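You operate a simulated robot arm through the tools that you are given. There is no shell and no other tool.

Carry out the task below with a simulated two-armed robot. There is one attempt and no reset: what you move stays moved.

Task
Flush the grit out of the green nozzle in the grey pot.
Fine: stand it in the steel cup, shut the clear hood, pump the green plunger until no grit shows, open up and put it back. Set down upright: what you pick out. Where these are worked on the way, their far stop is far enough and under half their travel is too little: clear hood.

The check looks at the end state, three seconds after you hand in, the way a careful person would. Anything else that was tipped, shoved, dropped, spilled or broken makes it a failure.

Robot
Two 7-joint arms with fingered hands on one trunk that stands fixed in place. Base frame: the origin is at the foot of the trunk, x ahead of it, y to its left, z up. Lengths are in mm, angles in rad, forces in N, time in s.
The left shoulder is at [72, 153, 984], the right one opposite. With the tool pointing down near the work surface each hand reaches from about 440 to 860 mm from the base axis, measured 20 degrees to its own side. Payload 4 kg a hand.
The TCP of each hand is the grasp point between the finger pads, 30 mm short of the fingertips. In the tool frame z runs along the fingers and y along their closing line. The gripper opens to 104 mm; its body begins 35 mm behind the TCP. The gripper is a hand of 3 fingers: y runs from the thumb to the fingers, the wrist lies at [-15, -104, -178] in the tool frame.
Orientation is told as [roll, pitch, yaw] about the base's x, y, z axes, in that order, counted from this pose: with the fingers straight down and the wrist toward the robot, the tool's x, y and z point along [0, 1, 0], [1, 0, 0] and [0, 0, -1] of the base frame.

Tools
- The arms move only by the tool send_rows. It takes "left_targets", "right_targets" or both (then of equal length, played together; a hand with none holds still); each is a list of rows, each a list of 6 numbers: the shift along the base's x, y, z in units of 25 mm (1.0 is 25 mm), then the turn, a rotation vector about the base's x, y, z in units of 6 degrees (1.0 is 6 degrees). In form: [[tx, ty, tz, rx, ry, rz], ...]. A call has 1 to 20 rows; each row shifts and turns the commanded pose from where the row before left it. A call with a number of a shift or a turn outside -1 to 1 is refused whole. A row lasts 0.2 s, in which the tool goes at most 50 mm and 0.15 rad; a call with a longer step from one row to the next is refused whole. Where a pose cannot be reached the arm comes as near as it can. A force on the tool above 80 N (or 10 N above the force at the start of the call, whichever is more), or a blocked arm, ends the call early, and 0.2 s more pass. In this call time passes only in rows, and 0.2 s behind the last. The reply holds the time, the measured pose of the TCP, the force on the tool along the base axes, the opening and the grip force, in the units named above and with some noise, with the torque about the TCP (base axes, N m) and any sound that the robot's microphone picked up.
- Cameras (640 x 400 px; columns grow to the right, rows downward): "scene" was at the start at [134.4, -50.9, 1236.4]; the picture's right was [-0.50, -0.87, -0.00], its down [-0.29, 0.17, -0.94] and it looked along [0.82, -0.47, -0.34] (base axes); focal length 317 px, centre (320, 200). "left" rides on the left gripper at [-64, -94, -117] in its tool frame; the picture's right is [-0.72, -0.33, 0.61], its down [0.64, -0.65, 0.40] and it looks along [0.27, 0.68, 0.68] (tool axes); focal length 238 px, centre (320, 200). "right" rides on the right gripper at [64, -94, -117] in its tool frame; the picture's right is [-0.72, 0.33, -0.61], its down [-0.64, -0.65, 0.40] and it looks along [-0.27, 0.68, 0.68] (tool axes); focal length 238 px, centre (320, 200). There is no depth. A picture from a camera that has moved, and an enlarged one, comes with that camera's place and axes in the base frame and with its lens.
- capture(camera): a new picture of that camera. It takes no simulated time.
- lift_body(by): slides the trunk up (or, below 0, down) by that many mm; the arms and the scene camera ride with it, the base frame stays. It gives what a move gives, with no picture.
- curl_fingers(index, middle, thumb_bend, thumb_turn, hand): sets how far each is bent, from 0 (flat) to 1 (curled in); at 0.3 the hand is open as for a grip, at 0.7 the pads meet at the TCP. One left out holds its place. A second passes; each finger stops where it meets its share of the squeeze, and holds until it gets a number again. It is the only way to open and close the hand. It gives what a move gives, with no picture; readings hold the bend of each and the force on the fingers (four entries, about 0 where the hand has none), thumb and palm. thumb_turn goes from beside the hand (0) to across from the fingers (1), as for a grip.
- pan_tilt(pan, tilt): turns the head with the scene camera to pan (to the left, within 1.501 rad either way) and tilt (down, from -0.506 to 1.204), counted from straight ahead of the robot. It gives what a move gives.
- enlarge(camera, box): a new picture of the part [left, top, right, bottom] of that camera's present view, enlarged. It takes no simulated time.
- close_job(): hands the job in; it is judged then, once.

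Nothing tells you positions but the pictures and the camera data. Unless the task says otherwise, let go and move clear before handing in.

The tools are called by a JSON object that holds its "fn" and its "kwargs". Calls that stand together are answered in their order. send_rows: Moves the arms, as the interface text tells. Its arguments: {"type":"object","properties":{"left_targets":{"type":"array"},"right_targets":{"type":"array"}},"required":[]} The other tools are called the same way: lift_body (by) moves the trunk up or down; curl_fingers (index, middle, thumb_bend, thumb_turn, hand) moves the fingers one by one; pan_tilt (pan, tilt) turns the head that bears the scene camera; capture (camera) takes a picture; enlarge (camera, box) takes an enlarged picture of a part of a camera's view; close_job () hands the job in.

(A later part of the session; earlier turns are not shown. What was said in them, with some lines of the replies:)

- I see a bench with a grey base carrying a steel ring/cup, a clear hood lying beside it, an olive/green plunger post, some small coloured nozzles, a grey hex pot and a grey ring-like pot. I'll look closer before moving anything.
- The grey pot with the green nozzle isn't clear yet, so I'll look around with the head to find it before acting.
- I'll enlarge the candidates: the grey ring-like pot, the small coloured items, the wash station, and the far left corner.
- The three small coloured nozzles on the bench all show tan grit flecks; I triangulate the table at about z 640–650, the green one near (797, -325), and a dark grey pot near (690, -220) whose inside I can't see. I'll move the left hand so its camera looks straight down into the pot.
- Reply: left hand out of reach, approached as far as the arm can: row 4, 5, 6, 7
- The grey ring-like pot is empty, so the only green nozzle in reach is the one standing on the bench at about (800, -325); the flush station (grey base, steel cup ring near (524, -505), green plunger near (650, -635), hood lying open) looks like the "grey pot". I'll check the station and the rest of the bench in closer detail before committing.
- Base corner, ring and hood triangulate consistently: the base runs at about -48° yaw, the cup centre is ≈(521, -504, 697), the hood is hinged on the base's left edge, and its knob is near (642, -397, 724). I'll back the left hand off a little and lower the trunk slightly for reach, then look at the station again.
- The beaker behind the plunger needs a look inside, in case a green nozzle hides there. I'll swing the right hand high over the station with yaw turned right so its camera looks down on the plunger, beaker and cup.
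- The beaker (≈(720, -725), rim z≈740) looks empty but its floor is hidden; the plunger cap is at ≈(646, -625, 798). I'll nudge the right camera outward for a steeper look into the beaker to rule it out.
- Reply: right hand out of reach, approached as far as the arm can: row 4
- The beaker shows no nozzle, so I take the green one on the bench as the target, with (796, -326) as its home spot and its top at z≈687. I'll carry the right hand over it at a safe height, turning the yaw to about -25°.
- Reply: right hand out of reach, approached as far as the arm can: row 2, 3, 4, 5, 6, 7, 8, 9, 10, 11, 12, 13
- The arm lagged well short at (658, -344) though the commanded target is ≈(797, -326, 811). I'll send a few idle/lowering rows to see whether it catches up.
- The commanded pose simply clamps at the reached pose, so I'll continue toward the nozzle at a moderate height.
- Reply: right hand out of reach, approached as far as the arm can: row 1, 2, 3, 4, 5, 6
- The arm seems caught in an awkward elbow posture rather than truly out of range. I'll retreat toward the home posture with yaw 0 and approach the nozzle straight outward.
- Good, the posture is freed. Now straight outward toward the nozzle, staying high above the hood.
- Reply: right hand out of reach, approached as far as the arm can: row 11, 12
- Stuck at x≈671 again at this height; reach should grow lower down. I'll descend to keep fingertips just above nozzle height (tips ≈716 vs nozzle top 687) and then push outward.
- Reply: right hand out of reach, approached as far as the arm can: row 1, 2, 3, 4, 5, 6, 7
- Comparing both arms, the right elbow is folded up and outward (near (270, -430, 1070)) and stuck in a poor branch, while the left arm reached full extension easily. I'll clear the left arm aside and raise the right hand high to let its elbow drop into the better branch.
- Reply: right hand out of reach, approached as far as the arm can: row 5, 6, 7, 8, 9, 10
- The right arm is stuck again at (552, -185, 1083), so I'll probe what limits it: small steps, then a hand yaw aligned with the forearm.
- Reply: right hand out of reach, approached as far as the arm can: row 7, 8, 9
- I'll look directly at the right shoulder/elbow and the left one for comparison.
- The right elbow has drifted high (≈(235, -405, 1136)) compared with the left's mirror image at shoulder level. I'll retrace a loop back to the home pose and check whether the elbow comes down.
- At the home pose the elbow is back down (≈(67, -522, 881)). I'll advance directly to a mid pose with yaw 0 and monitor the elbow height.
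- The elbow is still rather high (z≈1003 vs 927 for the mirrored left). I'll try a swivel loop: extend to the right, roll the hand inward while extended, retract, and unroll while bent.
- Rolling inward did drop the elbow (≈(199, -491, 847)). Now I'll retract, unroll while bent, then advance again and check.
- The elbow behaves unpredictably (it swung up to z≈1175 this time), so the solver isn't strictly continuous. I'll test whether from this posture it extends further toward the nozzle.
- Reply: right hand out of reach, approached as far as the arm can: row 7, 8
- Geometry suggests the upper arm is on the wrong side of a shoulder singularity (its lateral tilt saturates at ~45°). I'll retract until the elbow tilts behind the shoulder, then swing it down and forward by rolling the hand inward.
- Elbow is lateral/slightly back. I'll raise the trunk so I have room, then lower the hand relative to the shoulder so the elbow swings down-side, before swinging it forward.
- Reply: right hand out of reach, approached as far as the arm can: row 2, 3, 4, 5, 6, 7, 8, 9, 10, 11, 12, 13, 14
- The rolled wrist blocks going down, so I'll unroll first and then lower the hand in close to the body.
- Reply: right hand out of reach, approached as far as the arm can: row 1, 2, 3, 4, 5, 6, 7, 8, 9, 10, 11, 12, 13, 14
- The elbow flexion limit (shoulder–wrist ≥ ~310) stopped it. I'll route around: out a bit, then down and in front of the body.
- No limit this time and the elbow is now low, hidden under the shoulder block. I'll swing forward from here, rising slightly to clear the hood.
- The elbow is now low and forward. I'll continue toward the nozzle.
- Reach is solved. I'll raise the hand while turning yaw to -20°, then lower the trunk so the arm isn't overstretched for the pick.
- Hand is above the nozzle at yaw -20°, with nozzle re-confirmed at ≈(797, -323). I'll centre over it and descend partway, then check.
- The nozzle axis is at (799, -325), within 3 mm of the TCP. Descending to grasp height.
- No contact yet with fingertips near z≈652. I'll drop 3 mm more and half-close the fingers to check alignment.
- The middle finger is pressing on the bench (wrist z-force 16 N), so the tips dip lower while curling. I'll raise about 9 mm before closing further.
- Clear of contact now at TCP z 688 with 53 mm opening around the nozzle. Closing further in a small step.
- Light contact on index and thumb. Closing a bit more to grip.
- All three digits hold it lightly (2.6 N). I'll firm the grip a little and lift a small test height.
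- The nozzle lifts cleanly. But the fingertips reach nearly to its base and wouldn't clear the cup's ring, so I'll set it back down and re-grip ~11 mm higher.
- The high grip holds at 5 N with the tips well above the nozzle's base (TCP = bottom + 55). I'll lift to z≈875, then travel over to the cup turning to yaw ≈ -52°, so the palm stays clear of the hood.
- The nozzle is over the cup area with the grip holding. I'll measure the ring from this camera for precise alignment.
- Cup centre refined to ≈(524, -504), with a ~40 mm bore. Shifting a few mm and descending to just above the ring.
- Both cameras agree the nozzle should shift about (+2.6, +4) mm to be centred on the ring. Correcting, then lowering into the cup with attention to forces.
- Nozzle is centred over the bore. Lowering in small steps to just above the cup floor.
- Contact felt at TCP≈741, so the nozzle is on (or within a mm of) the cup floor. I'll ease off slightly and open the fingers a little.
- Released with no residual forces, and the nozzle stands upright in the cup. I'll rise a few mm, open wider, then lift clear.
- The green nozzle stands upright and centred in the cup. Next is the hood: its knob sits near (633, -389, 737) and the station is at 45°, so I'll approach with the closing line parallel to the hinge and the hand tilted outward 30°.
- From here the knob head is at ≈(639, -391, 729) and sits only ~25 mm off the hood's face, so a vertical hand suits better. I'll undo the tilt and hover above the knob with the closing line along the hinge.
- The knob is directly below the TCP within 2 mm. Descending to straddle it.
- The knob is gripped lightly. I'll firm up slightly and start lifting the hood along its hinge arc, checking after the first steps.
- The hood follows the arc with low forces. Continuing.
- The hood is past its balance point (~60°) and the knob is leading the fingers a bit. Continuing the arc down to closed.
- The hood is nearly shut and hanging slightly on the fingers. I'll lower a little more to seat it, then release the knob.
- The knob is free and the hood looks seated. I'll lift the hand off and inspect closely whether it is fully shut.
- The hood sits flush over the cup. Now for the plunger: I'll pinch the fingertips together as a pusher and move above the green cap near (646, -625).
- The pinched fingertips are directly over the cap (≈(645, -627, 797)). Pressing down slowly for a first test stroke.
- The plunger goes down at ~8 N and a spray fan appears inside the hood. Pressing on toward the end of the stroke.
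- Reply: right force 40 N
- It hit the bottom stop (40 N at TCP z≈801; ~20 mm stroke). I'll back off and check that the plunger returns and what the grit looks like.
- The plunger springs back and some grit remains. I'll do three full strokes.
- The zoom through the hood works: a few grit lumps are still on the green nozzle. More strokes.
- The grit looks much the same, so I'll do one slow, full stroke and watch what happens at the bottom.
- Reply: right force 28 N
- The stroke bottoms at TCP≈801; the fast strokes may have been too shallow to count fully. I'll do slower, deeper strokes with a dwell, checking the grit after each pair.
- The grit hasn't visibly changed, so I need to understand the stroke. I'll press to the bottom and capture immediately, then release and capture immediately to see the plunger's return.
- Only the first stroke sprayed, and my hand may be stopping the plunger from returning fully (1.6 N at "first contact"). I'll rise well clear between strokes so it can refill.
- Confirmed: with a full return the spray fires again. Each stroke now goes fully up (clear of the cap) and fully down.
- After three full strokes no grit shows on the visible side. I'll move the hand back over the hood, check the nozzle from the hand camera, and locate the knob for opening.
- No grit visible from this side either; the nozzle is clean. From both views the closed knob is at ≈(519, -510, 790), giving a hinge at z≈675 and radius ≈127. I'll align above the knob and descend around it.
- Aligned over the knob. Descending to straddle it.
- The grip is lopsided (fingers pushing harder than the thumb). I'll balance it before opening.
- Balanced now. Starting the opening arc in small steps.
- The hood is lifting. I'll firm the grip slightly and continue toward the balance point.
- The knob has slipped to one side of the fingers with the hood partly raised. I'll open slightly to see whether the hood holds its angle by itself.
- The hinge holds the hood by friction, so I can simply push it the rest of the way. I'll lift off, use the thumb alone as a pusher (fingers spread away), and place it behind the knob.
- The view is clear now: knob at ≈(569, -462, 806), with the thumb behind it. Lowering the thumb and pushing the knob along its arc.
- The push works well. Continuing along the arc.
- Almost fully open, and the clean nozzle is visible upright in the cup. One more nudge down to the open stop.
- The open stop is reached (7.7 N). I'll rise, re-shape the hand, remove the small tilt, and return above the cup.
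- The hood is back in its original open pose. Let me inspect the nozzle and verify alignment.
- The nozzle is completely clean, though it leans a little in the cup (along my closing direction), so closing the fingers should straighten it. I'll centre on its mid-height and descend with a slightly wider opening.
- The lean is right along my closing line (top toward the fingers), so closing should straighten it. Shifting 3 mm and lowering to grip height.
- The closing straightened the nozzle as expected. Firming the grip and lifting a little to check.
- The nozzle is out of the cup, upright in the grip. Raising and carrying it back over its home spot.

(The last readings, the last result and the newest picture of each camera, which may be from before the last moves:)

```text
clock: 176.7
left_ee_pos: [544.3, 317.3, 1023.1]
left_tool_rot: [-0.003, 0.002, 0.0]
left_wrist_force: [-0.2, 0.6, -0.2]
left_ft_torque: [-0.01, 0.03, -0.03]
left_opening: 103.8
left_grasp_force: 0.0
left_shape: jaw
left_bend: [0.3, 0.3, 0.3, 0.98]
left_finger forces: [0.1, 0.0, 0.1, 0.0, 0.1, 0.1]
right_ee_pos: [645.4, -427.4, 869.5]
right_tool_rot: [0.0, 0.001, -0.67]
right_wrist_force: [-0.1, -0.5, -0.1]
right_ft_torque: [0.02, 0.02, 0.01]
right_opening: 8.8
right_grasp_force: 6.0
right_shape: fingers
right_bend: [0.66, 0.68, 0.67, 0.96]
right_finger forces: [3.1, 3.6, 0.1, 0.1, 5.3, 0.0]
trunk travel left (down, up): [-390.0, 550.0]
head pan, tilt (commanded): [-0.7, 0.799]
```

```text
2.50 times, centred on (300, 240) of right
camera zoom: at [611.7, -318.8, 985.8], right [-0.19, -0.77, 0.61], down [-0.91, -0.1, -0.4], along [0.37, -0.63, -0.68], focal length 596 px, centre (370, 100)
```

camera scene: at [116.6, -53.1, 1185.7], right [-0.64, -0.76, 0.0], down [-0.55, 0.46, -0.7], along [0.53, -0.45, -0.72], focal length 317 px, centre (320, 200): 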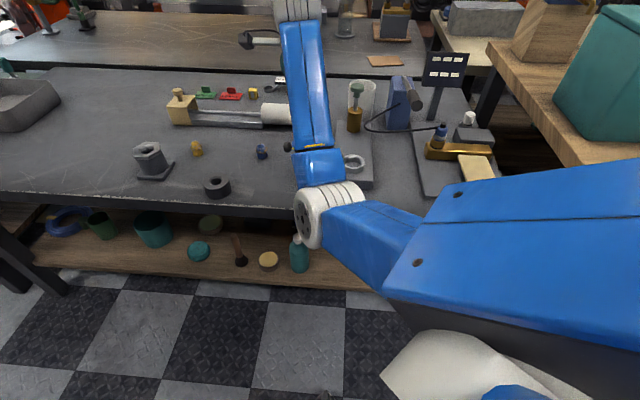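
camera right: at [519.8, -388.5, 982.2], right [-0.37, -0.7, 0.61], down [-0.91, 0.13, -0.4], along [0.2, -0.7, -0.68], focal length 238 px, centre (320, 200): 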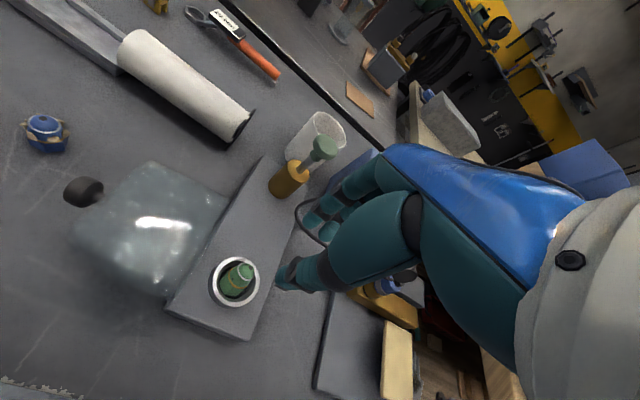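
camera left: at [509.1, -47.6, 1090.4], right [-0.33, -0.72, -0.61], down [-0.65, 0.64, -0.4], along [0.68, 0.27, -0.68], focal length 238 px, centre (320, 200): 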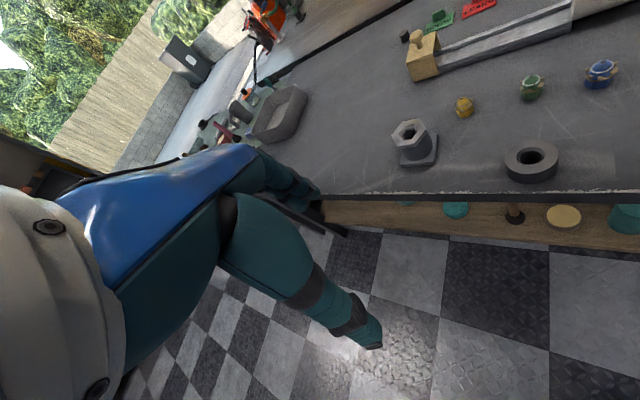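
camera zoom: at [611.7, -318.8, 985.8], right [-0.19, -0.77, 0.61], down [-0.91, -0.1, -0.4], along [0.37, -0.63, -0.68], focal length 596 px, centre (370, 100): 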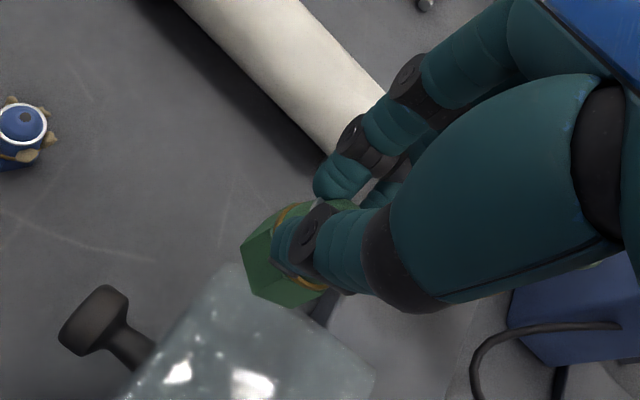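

{"fn": "send_rows", "kwargs": {"right_targets": [[0.7705, 0.511, 0, 0, 0, 0.392], [0.7705, 0.511, 0, 0, 0, 0.392], [0.7705, 0.511, 0, 0, 0, 0.392], [0.7705, 0.511, 0, 0, 0, 0.392], [0.7705, 0.511, 0, 0, 0, 0.392], [0.7705, 0.511, 0, 0, 0, 0.392], [0.7705, 0.511, 0, 0, 0, 0.392], [0.7705, 0.511, 0, 0, 0, 0.392]]}}

{"fn": "capture", "kwargs": {"camera": "scene"}}

{"fn": "enlarge", "kwargs": {"camera": "right", "box": [220, 160, 380, 320]}}

```text
clock: 178.5
left_ee_pos: [544.8, 318.4, 1023.3]
left_tool_rot: [-0.003, 0.001, 0.0]
left_wrist_force: [-0.1, -0.5, -0.7]
left_ft_torque: [-0.01, 0.0, 0.0]
left_opening: 104.0
left_grasp_force: 0.0
left_shape: jaw
left_bend: [0.3, 0.3, 0.3, 0.98]
left_finger forces: [0.0, 0.0, 0.2, 0.1, 0.0, 0.1]
right_ee_pos: [800.4, -326.1, 869.0]
right_tool_rot: [0.001, 0.003, -0.34]
right_wrist_force: [0.8, 0.3, -0.5]
right_ft_torque: [0.0, 0.0, 0.0]
right_opening: 8.9
right_grasp_force: 5.7
right_shape: fingers
right_bend: [0.66, 0.68, 0.67, 0.96]
right_finger forces: [3.1, 3.8, 0.0, 0.1, 5.1, 0.1]
trunk travel left (down, up): [-390.0, 550.0]
head pan, tilt (commanded): [-0.7, 0.799]
```

```text
taken
camera scene: at [116.7, -52.7, 1185.7], right [-0.64, -0.76, 0.0], down [-0.55, 0.46, -0.7], along [0.53, -0.45, -0.72], focal length 317 px, centre (320, 200)
```

scene: 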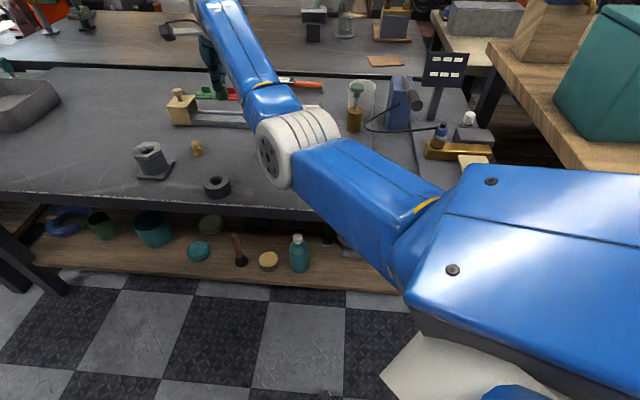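

```text
2.50 times, centred on (300, 240) of right
camera zoom: at [734.1, -233.2, 985.7], right [0.07, -0.79, 0.61], down [-0.83, -0.39, -0.4], along [0.55, -0.48, -0.68], focal length 596 px, centre (370, 100)
```

zoom: 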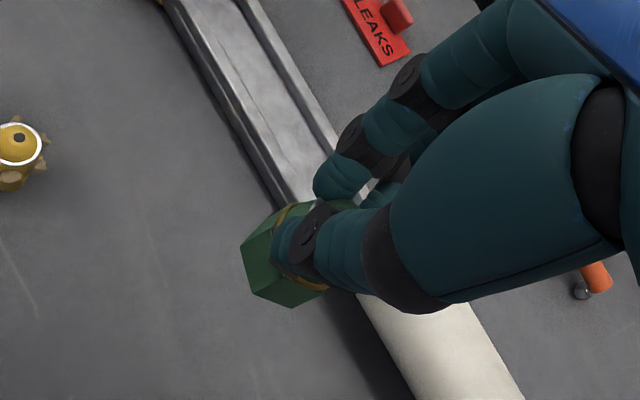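

Back above the home spot (799.5, -325). Descending in stages.

{"fn": "send_rows", "kwargs": {"right_targets": [[-0.036, 0.04, -1, 0, 0, 0], [0, 0, -1, 0, 0, 0], [0, 0, -1, 0, 0, 0], [0, 0, -1, 0, 0, 0], [0, 0, -1, 0, 0, 0], [0, 0, -0.9, 0, 0, 0]]}}

{"fn": "capture", "kwargs": {"camera": "scene"}}

{"fn": "enlarge", "kwargs": {"camera": "right", "box": [220, 160, 380, 320]}}

```text
clock: 179.9
left_ee_pos: [545.1, 317.0, 1023.2]
left_tool_rot: [-0.002, 0.002, 0.001]
left_wrist_force: [0.2, 0.4, -0.2]
left_ft_torque: [0.01, -0.01, 0.0]
left_opening: 103.5
left_grasp_force: 0.2
left_shape: jaw
left_bend: [0.3, 0.3, 0.3, 0.98]
left_finger forces: [0.0, 0.0, 0.1, 0.1, 0.0, 0.1]
right_ee_pos: [798.7, -325.3, 720.7]
right_tool_rot: [0.0, 0.001, -0.339]
right_wrist_force: [0.8, -0.3, -0.3]
right_ft_torque: [0.02, 0.01, 0.0]
right_opening: 8.5
right_grasp_force: 6.1
right_shape: fingers
right_bend: [0.66, 0.68, 0.67, 0.96]
right_finger forces: [3.1, 3.8, 0.1, 0.0, 5.1, 0.0]
trunk travel left (down, up): [-390.0, 550.0]
head pan, tilt (commanded): [-0.7, 0.799]
```

```text
taken
camera scene: at [116.9, -53.5, 1185.7], right [-0.64, -0.76, 0.0], down [-0.55, 0.46, -0.7], along [0.53, -0.45, -0.72], focal length 317 px, centre (320, 200)
```

scene: 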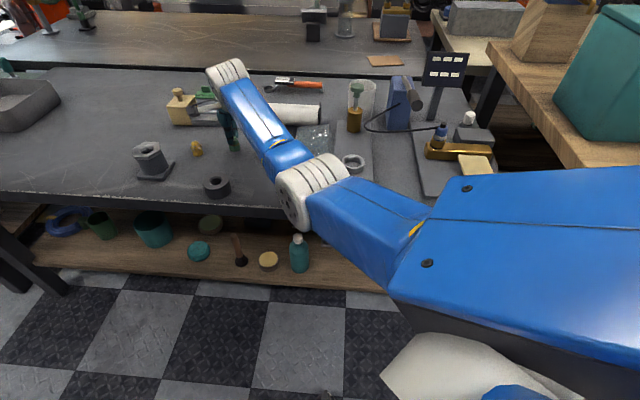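

```text
2.50 times, centred on (300, 240) of right
camera zoom: at [732.5, -233.9, 836.9], right [0.07, -0.79, 0.61], down [-0.83, -0.39, -0.4], along [0.55, -0.48, -0.68], focal length 596 px, centre (370, 100)
```

zoom: 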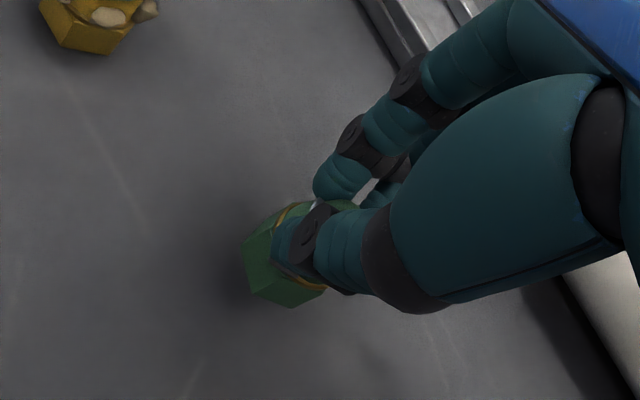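

{"fn": "enlarge", "kwargs": {"camera": "scene", "box": [205, 115, 275, 165]}}

{"fn": "send_rows", "kwargs": {"right_targets": [[0, 0, -0.4, 0, 0, 0], [0, 0, -0.16, 0, 0, 0]]}}

{"fn": "enlarge", "kwargs": {"camera": "scene", "box": [205, 115, 275, 165]}}

```text
8.00 times, centred on (240, 140) of scene
camera zoom: at [116.9, -53.5, 1185.7], right [-0.64, -0.76, 0.0], down [-0.55, 0.46, -0.7], along [0.53, -0.45, -0.72], focal length 2534 px, centre (960, 680)
```

zoom: 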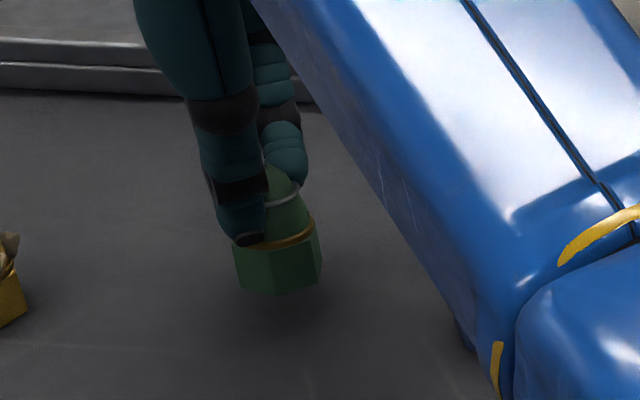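

```text
clock: 180.5
left_ee_pos: [545.1, 317.3, 1024.3]
left_tool_rot: [-0.002, -0.001, 0.0]
left_wrist_force: [-0.2, 0.6, -0.1]
left_ft_torque: [0.05, -0.01, -0.01]
left_opening: 103.9
left_grasp_force: 0.0
left_shape: jaw
left_bend: [0.3, 0.3, 0.3, 0.98]
left_finger forces: [0.1, 0.0, 0.0, 0.1, 0.0, 0.0]
right_ee_pos: [799.4, -324.8, 706.8]
right_tool_rot: [0.0, 0.0, -0.34]
right_wrist_force: [-0.2, 0.5, 0.6]
right_ft_torque: [-0.02, 0.03, -0.02]
right_opening: 8.7
right_grasp_force: 5.7
right_shape: fingers
right_bend: [0.66, 0.68, 0.67, 0.96]
right_finger forces: [3.1, 3.9, 0.0, 0.0, 5.2, 0.0]
trunk travel left (down, up): [-390.0, 550.0]
head pan, tilt (commanded): [-0.7, 0.799]
```

```text
8.00 times, centred on (240, 140) of scene
camera zoom: at [116.3, -53.2, 1185.8], right [-0.64, -0.76, 0.0], down [-0.55, 0.46, -0.7], along [0.53, -0.45, -0.72], focal length 2534 px, centre (960, 680)
```

zoom: 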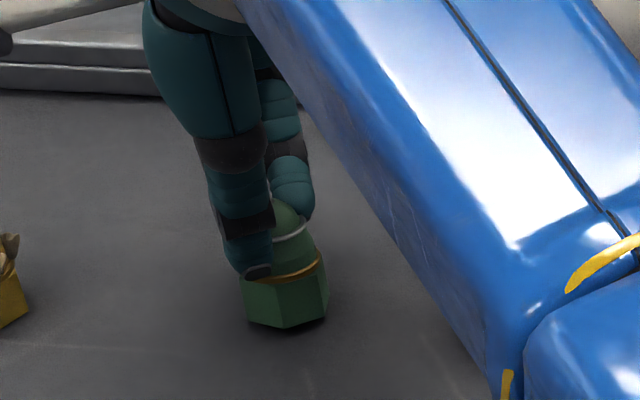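

Just above the bench. Lowering in 2 mm steps until contact.

{"fn": "send_rows", "kwargs": {"right_targets": [[0, 0, -0.1, 0, 0, 0]]}}

{"fn": "send_rows", "kwargs": {"right_targets": [[0, 0, -0.08, 0, 0, 0]]}}

{"fn": "send_rows", "kwargs": {"right_targets": [[0, 0, -0.06, 0, 0, 0]]}}

{"fn": "enlarge", "kwargs": {"camera": "scene", "box": [205, 115, 275, 165]}}

```text
clock: 180.9
left_ee_pos: [544.3, 317.7, 1024.4]
left_tool_rot: [-0.003, -0.001, -0.001]
left_wrist_force: [-0.1, -0.3, 0.3]
left_ft_torque: [-0.01, 0.0, 0.0]
left_opening: 103.8
left_grasp_force: 0.1
left_shape: jaw
left_bend: [0.3, 0.3, 0.3, 0.98]
left_finger forces: [0.1, 0.1, 0.1, 0.1, 0.1, 0.0]
right_ee_pos: [799.9, -324.5, 706.5]
right_tool_rot: [0.0, -0.002, -0.341]
right_wrist_force: [-0.3, 0.4, 4.4]
right_ft_torque: [0.02, -0.01, 0.01]
right_opening: 8.3
right_grasp_force: 7.3
right_shape: fingers
right_bend: [0.67, 0.68, 0.67, 0.96]
right_finger forces: [3.5, 4.7, 0.1, 0.0, 6.7, 0.0]
trunk travel left (down, up): [-390.0, 550.0]
head pan, tilt (commanded): [-0.7, 0.799]
```

```text
clock: 181.3
left_ee_pos: [542.2, 318.1, 1023.9]
left_tool_rot: [-0.001, -0.001, 0.0]
left_wrist_force: [0.0, 0.6, 1.2]
left_ft_torque: [-0.02, 0.0, 0.01]
left_opening: 103.8
left_grasp_force: 0.0
left_shape: jaw
left_bend: [0.3, 0.3, 0.3, 0.98]
left_finger forces: [0.0, 0.1, 0.0, 0.0, 0.0, 0.0]
right_ee_pos: [798.5, -323.5, 705.9]
right_tool_rot: [0.001, -0.003, -0.342]
right_wrist_force: [-1.1, 2.1, 7.5]
right_ft_torque: [0.02, 0.03, 0.0]
right_opening: 8.3
right_grasp_force: 8.6
right_shape: fingers
right_bend: [0.71, 0.68, 0.67, 0.96]
right_finger forces: [4.2, 4.7, 0.1, 0.1, 7.9, 0.0]
trunk travel left (down, up): [-390.0, 550.0]
head pan, tilt (commanded): [-0.7, 0.799]
```

```text
clock: 181.7
left_ee_pos: [543.4, 318.4, 1024.9]
left_tool_rot: [-0.004, 0.001, 0.0]
left_wrist_force: [-0.8, -0.1, -0.4]
left_ft_torque: [0.03, 0.0, -0.03]
left_opening: 103.9
left_grasp_force: 0.2
left_shape: jaw
left_bend: [0.3, 0.3, 0.3, 0.98]
left_finger forces: [0.0, 0.0, 0.0, 0.0, 0.1, 0.0]
right_ee_pos: [798.6, -324.2, 703.3]
right_tool_rot: [0.0, -0.004, -0.34]
right_wrist_force: [-0.2, 1.0, 9.4]
right_ft_torque: [-0.01, 0.0, -0.02]
right_opening: 7.8
right_grasp_force: 8.8
right_shape: fingers
right_bend: [0.71, 0.68, 0.67, 0.96]
right_finger forces: [4.5, 5.9, 0.0, 0.1, 8.1, 0.0]
trunk travel left (down, up): [-390.0, 550.0]
head pan, tilt (commanded): [-0.7, 0.799]
```

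```text
8.00 times, centred on (240, 140) of scene
camera zoom: at [114.0, -51.9, 1186.2], right [-0.64, -0.76, 0.0], down [-0.55, 0.46, -0.7], along [0.53, -0.45, -0.72], focal length 2534 px, centre (960, 680)
```

zoom: 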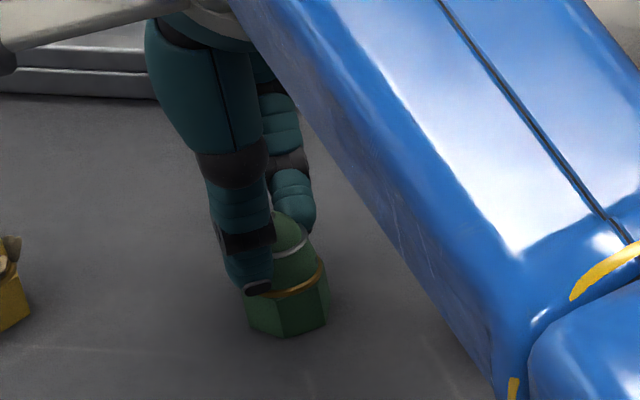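

The nozzle is on the bench (9 N). I'll relieve the pressure and release gently.

{"fn": "send_rows", "kwargs": {"right_targets": [[0, 0, 0.14, 0, 0, 0]]}}

{"fn": "curl_fingers", "kwargs": {"hand": "right", "index": 0.66, "middle": 0.66, "thumb_bend": 0.66}}

{"fn": "curl_fingers", "kwargs": {"hand": "right", "index": 0.6, "middle": 0.6, "thumb_bend": 0.6}}

{"fn": "enlarge", "kwargs": {"camera": "scene", "box": [205, 115, 275, 165]}}

{"fn": "enlarge", "kwargs": {"camera": "right", "box": [220, 160, 380, 320]}}

```text
clock: 182.1
left_ee_pos: [543.8, 318.2, 1023.2]
left_tool_rot: [-0.001, 0.0, 0.001]
left_wrist_force: [0.2, 0.4, 0.2]
left_ft_torque: [-0.02, 0.01, 0.02]
left_opening: 103.9
left_grasp_force: 0.1
left_shape: jaw
left_bend: [0.3, 0.3, 0.3, 0.98]
left_finger forces: [0.1, 0.1, 0.0, 0.0, 0.1, 0.0]
right_ee_pos: [798.9, -325.0, 704.6]
right_tool_rot: [0.0, 0.001, -0.341]
right_wrist_force: [-0.5, 1.4, 3.8]
right_ft_torque: [0.0, -0.02, 0.02]
right_opening: 8.2
right_grasp_force: 7.4
right_shape: fingers
right_bend: [0.71, 0.68, 0.67, 0.96]
right_finger forces: [4.5, 3.6, 0.0, 0.1, 6.5, 0.0]
trunk travel left (down, up): [-390.0, 550.0]
head pan, tilt (commanded): [-0.7, 0.799]
```

```text
clock: 183.1
left_ee_pos: [544.6, 316.7, 1022.5]
left_tool_rot: [-0.001, 0.0, 0.0]
left_wrist_force: [0.9, 0.4, -0.2]
left_ft_torque: [-0.01, 0.03, -0.01]
left_opening: 103.8
left_grasp_force: 0.1
left_shape: jaw
left_bend: [0.3, 0.3, 0.3, 0.98]
left_finger forces: [0.1, 0.1, 0.0, 0.0, 0.0, 0.0]
right_ee_pos: [800.0, -324.2, 703.9]
right_tool_rot: [0.0, 0.001, -0.342]
right_wrist_force: [-1.0, -0.4, 0.1]
right_ft_torque: [0.0, 0.02, -0.02]
right_opening: 11.9
right_grasp_force: 1.0
right_shape: fingers
right_bend: [0.66, 0.66, 0.65, 0.97]
right_finger forces: [0.0, 0.7, 0.0, 0.0, 0.7, 0.0]
trunk travel left (down, up): [-390.0, 550.0]
head pan, tilt (commanded): [-0.7, 0.799]
```

```text
clock: 184.1
left_ee_pos: [544.9, 317.2, 1024.9]
left_tool_rot: [-0.002, 0.001, 0.0]
left_wrist_force: [0.3, -0.4, 0.1]
left_ft_torque: [0.02, -0.02, 0.03]
left_opening: 103.8
left_grasp_force: 0.1
left_shape: jaw
left_bend: [0.3, 0.3, 0.3, 0.98]
left_finger forces: [0.1, 0.1, 0.0, 0.0, 0.0, 0.0]
right_ee_pos: [798.8, -323.9, 704.4]
right_tool_rot: [-0.001, 0.002, -0.34]
right_wrist_force: [-1.1, -0.1, -0.6]
right_ft_torque: [0.01, 0.0, -0.03]
right_opening: 25.7
right_grasp_force: 0.2
right_shape: fingers
right_bend: [0.6, 0.6, 0.6, 0.97]
right_finger forces: [0.0, 0.0, 0.1, 0.0, 0.0, 0.0]
trunk travel left (down, up): [-390.0, 550.0]
head pan, tilt (commanded): [-0.7, 0.799]
```

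```text
8.00 times, centred on (240, 140) of scene
camera zoom: at [116.5, -53.2, 1185.7], right [-0.64, -0.76, 0.0], down [-0.55, 0.46, -0.7], along [0.53, -0.45, -0.72], focal length 2534 px, centre (960, 680)
```

zoom: 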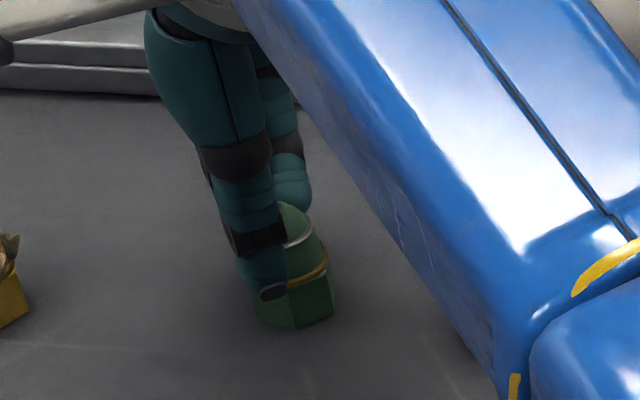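

```text
2.50 times, centred on (300, 240) of right
camera zoom: at [732.2, -233.2, 821.1], right [0.07, -0.79, 0.61], down [-0.83, -0.39, -0.4], along [0.55, -0.48, -0.68], focal length 596 px, centre (370, 100)
```

zoom: 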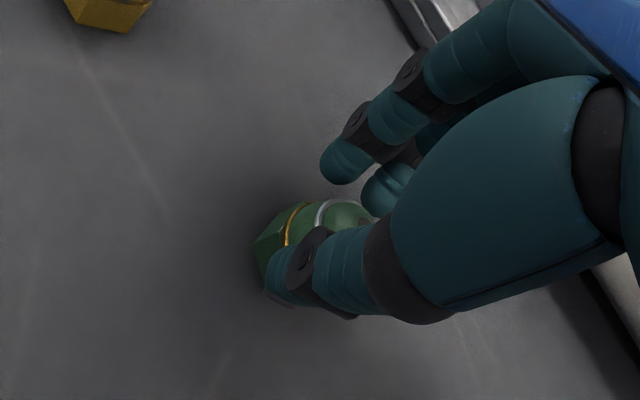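

Released and standing. Opening wider and rising straight up.

{"fn": "curl_fingers", "kwargs": {"hand": "right", "index": 0.52, "middle": 0.52, "thumb_bend": 0.52}}

{"fn": "send_rows", "kwargs": {"right_targets": [[0, 0, 0.4, 0, 0, 0], [0, 0, 0.8, 0, 0, 0], [0, 0, 1, 0, 0, 0], [0, 0, 1, 0, 0, 0], [0, 0, 1, 0, 0, 0], [0, 0, 1, 0, 0, 0]]}}

{"fn": "capture", "kwargs": {"camera": "right"}}

{"fn": "enlarge", "kwargs": {"camera": "right", "box": [180, 170, 340, 330]}}

{"fn": "enlarge", "kwargs": {"camera": "scene", "box": [170, 110, 290, 190]}}

```text
clock: 185.1
left_ee_pos: [543.9, 317.1, 1024.6]
left_tool_rot: [-0.001, -0.001, -0.001]
left_wrist_force: [0.0, 0.3, -0.5]
left_ft_torque: [0.01, -0.03, -0.04]
left_opening: 104.0
left_grasp_force: 0.0
left_shape: jaw
left_bend: [0.3, 0.3, 0.3, 0.98]
left_finger forces: [0.1, 0.0, 0.1, 0.0, 0.1, 0.0]
right_ee_pos: [800.1, -325.0, 705.4]
right_tool_rot: [0.0, 0.004, -0.339]
right_wrist_force: [0.2, -0.6, 0.0]
right_ft_torque: [-0.02, 0.01, 0.01]
right_opening: 46.3
right_grasp_force: 0.1
right_shape: fingers
right_bend: [0.52, 0.52, 0.52, 0.97]
right_finger forces: [0.0, 0.1, 0.0, 0.0, 0.1, 0.0]
trunk travel left (down, up): [-390.0, 550.0]
head pan, tilt (commanded): [-0.7, 0.799]
```

```text
clock: 186.5
left_ee_pos: [543.7, 318.0, 1023.6]
left_tool_rot: [-0.001, -0.001, 0.0]
left_wrist_force: [0.1, -0.4, -0.7]
left_ft_torque: [-0.04, -0.02, -0.01]
left_opening: 104.0
left_grasp_force: 0.0
left_shape: jaw
left_bend: [0.3, 0.3, 0.3, 0.98]
left_finger forces: [0.0, 0.1, 0.0, 0.1, 0.0, 0.0]
right_ee_pos: [799.2, -324.2, 835.7]
right_tool_rot: [0.001, 0.0, -0.341]
right_wrist_force: [-0.1, 0.0, -0.7]
right_ft_torque: [0.04, 0.02, 0.04]
right_opening: 46.4
right_grasp_force: 0.1
right_shape: fingers
right_bend: [0.52, 0.52, 0.52, 0.97]
right_finger forces: [0.1, 0.0, 0.1, 0.0, 0.1, 0.1]
trunk travel left (down, up): [-390.0, 550.0]
head pan, tilt (commanded): [-0.7, 0.799]
```

```text
taken
camera right: at [731.5, -232.0, 951.8], right [0.07, -0.79, 0.61], down [-0.83, -0.39, -0.4], along [0.55, -0.48, -0.68], focal length 238 px, centre (320, 200)
```

right: 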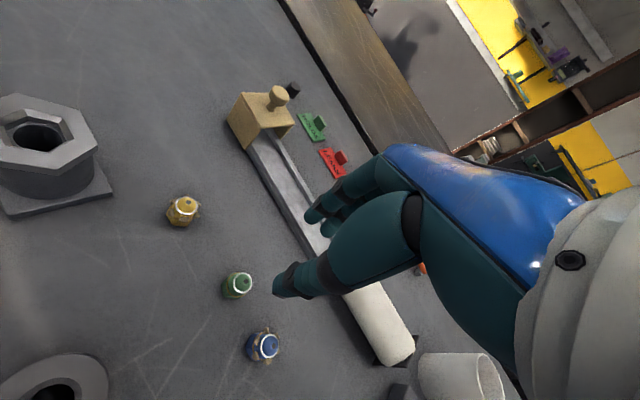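

```text
2.50 times, centred on (260, 250) of right
camera zoom: at [731.5, -232.0, 951.8], right [0.07, -0.79, 0.61], down [-0.83, -0.39, -0.4], along [0.55, -0.48, -0.68], focal length 596 px, centre (470, 75)
```

zoom: 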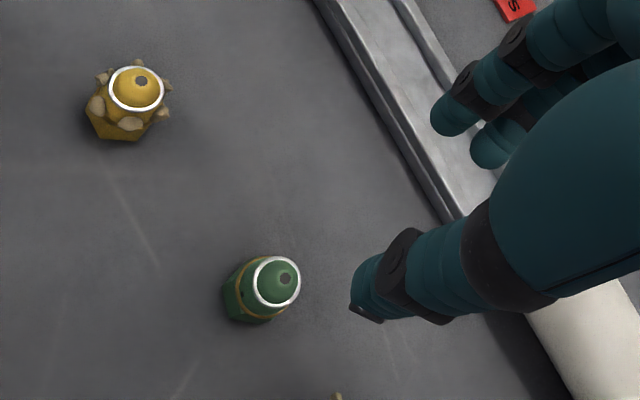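

```text
5.00 times, centred on (230, 150) of scene
camera zoom: at [116.0, -52.9, 1185.8], right [-0.64, -0.76, 0.0], down [-0.55, 0.46, -0.7], along [0.53, -0.45, -0.72], focal length 1584 px, centre (770, 450)
```

zoom: 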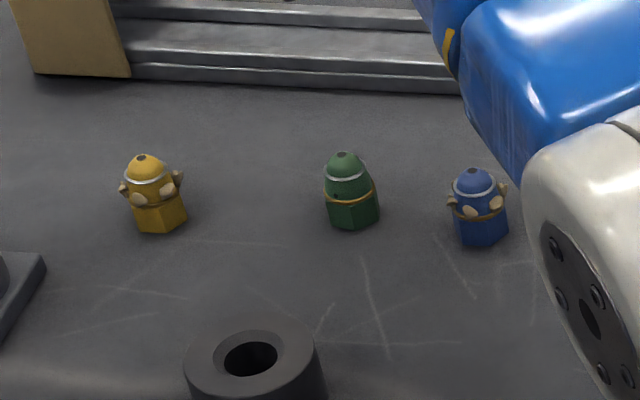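

The clean green nozzle stands upright on its home spot with its neighbours untouched. I'll retract the right hand clear and take a final look at the whole bench.

{"fn": "send_rows", "kwargs": {"right_targets": [[-0.4, 0, 0.8, 0, 0, 0], [-0.8, 0, 0.6, 0, 0, 0], [-0.9, -0.1, 0.4, 0, 0, 0], [-0.9, -0.1, 0.2, 0, 0, 0], [-0.9, -0.1, 0, 0, 0, 0], [-0.9, -0.1, 0, 0, 0, 0], [-0.9, -0.1, 0, 0, 0, 0], [-0.9, -0.1, 0, 0, 0, 0]]}}

{"fn": "capture", "kwargs": {"camera": "scene"}}

{"fn": "capture", "kwargs": {"camera": "right"}}

```text
clock: 188.3
left_ee_pos: [544.1, 317.3, 1025.0]
left_tool_rot: [-0.001, 0.0, 0.001]
left_wrist_force: [-0.9, 0.5, 0.3]
left_ft_torque: [-0.02, -0.01, -0.03]
left_opening: 104.0
left_grasp_force: 0.1
left_shape: jaw
left_bend: [0.3, 0.3, 0.3, 0.98]
left_finger forces: [0.1, 0.0, 0.0, 0.0, 0.0, 0.0]
right_ee_pos: [633.6, -340.6, 885.8]
right_tool_rot: [0.004, 0.002, -0.339]
right_wrist_force: [-0.2, 0.4, -0.1]
right_ft_torque: [0.02, -0.02, -0.03]
right_opening: 46.3
right_grasp_force: 0.1
right_shape: fingers
right_bend: [0.52, 0.52, 0.52, 0.97]
right_finger forces: [0.1, 0.1, 0.1, 0.0, 0.0, 0.1]
trunk travel left (down, up): [-390.0, 550.0]
head pan, tilt (commanded): [-0.7, 0.799]
```

```text
taken
camera scene: at [115.6, -53.7, 1185.8], right [-0.64, -0.77, 0.0], down [-0.55, 0.46, -0.7], along [0.53, -0.45, -0.72], focal length 317 px, centre (320, 200)
```

scene: 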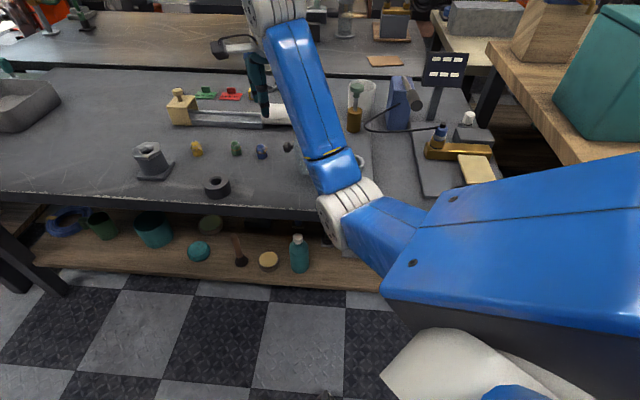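

```text
taken
camera right: at [566.4, -248.2, 1002.2], right [0.07, -0.79, 0.61], down [-0.83, -0.38, -0.4], along [0.55, -0.48, -0.68], focal length 238 px, centre (320, 200)
```

right: 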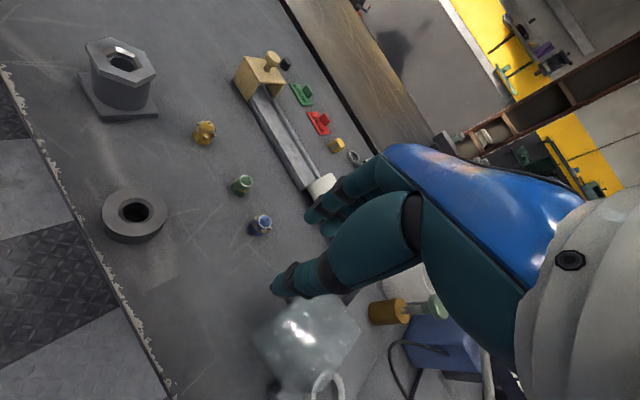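

{"fn": "send_rows", "kwargs": {"right_targets": [[-0.3, 0.4, 0.8, 0, 0, 0], [-0.3, 0.4, 0.8, 0, 0, 0], [-0.3, 0.4, 0.8, 0, 0, 0], [-0.3, 0.4, 0.8, 0, 0, 0], [-0.3, 0.4, 0.6, 0, 0, 0], [-0.3, 0.4, 0.6, 0, 0, 0]]}}

{"fn": "capture", "kwargs": {"camera": "scene"}}

{"fn": "enlarge", "kwargs": {"camera": "scene", "box": [280, 60, 440, 200]}}

{"fn": "enlarge", "kwargs": {"camera": "scene", "box": [220, 130, 280, 170]}}

```text
clock: 189.7
left_ee_pos: [544.1, 317.8, 1024.4]
left_tool_rot: [-0.001, 0.001, -0.001]
left_wrist_force: [-0.3, -1.2, 0.2]
left_ft_torque: [0.0, 0.01, -0.01]
left_opening: 103.8
left_grasp_force: 0.1
left_shape: jaw
left_bend: [0.3, 0.3, 0.3, 0.98]
left_finger forces: [0.0, 0.0, 0.1, 0.0, 0.1, 0.0]
right_ee_pos: [589.2, -280.0, 995.2]
right_tool_rot: [-0.002, 0.001, -0.341]
right_wrist_force: [1.5, -0.7, 0.5]
right_ft_torque: [0.0, -0.02, -0.02]
right_opening: 46.3
right_grasp_force: 0.1
right_shape: fingers
right_bend: [0.52, 0.52, 0.52, 0.97]
right_finger forces: [0.0, 0.1, 0.1, 0.0, 0.0, 0.1]
trunk travel left (down, up): [-390.0, 550.0]
head pan, tilt (commanded): [-0.7, 0.799]
```

```text
taken
camera scene: at [115.2, -53.2, 1185.8], right [-0.64, -0.76, 0.0], down [-0.55, 0.46, -0.7], along [0.53, -0.45, -0.72], focal length 317 px, centre (320, 200)
```

scene: 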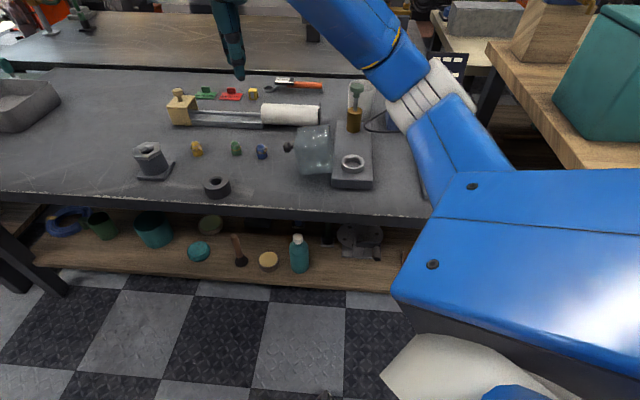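

```text
2.86 times, centred on (360, 130) of scene
camera zoom: at [115.2, -53.2, 1185.8], right [-0.64, -0.76, 0.0], down [-0.55, 0.46, -0.7], along [0.53, -0.45, -0.72], focal length 905 px, centre (206, 400)
```

zoom: 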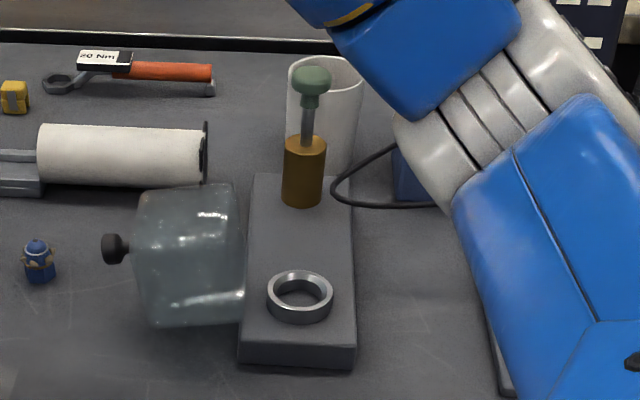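

```text
10.00 times, centred on (250, 150) of scene
camera zoom: at [115.2, -53.2, 1185.8], right [-0.64, -0.76, 0.0], down [-0.55, 0.46, -0.7], along [0.53, -0.45, -0.72], focal length 3167 px, centre (1020, 700)
```

zoom: 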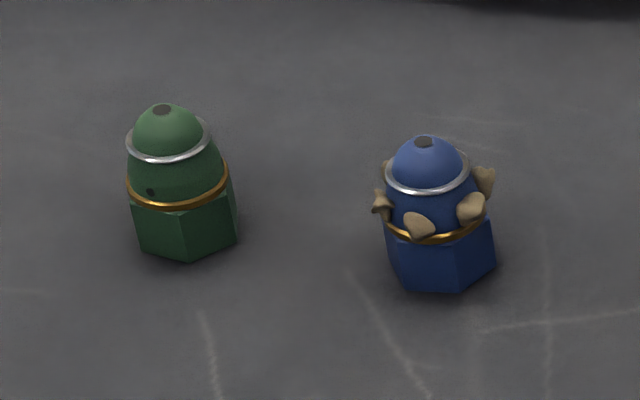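

The green nozzle is clean and upright at its original spot. The hood is fully open, the plunger is up, the cup is empty and nothing else looks disturbed. Both hands are clear, so I'm handing the job in.

{"fn": "close_job", "kwargs": {}}

```text
The job is handed in.
```

The green nozzle is flushed clean and standing upright back on its original spot on the bench, and I've handed the job in.

- **Which pot:** I found no green nozzle inside any grey pot. The dark grey ring pot is empty and I saw nothing in the pale beaker. I took the green nozzle standing on the bench as the one you meant, and the grey flushing station as the pot.
- **Flushing:** The first dozen or so presses included only one that sprayed, because the plunger wasn't rising fully between them. Three full strokes sprayed, and after the third no grit showed through the hood. A closer look after opening it confirmed the nozzle was clean.
- **Hood:** It was swung fully shut for the flushing, then pushed back open to its stop. It now sits as it did at the start.
- **Leaning in the cup:** The nozzle leaned about 20 degrees in the cup during the flush. It straightened when I gripped it and set down upright.

In the last pictures the plunger was up, the cup empty and both hands clear. Nothing else in view looked moved; the arm hid the far right end of the bench.
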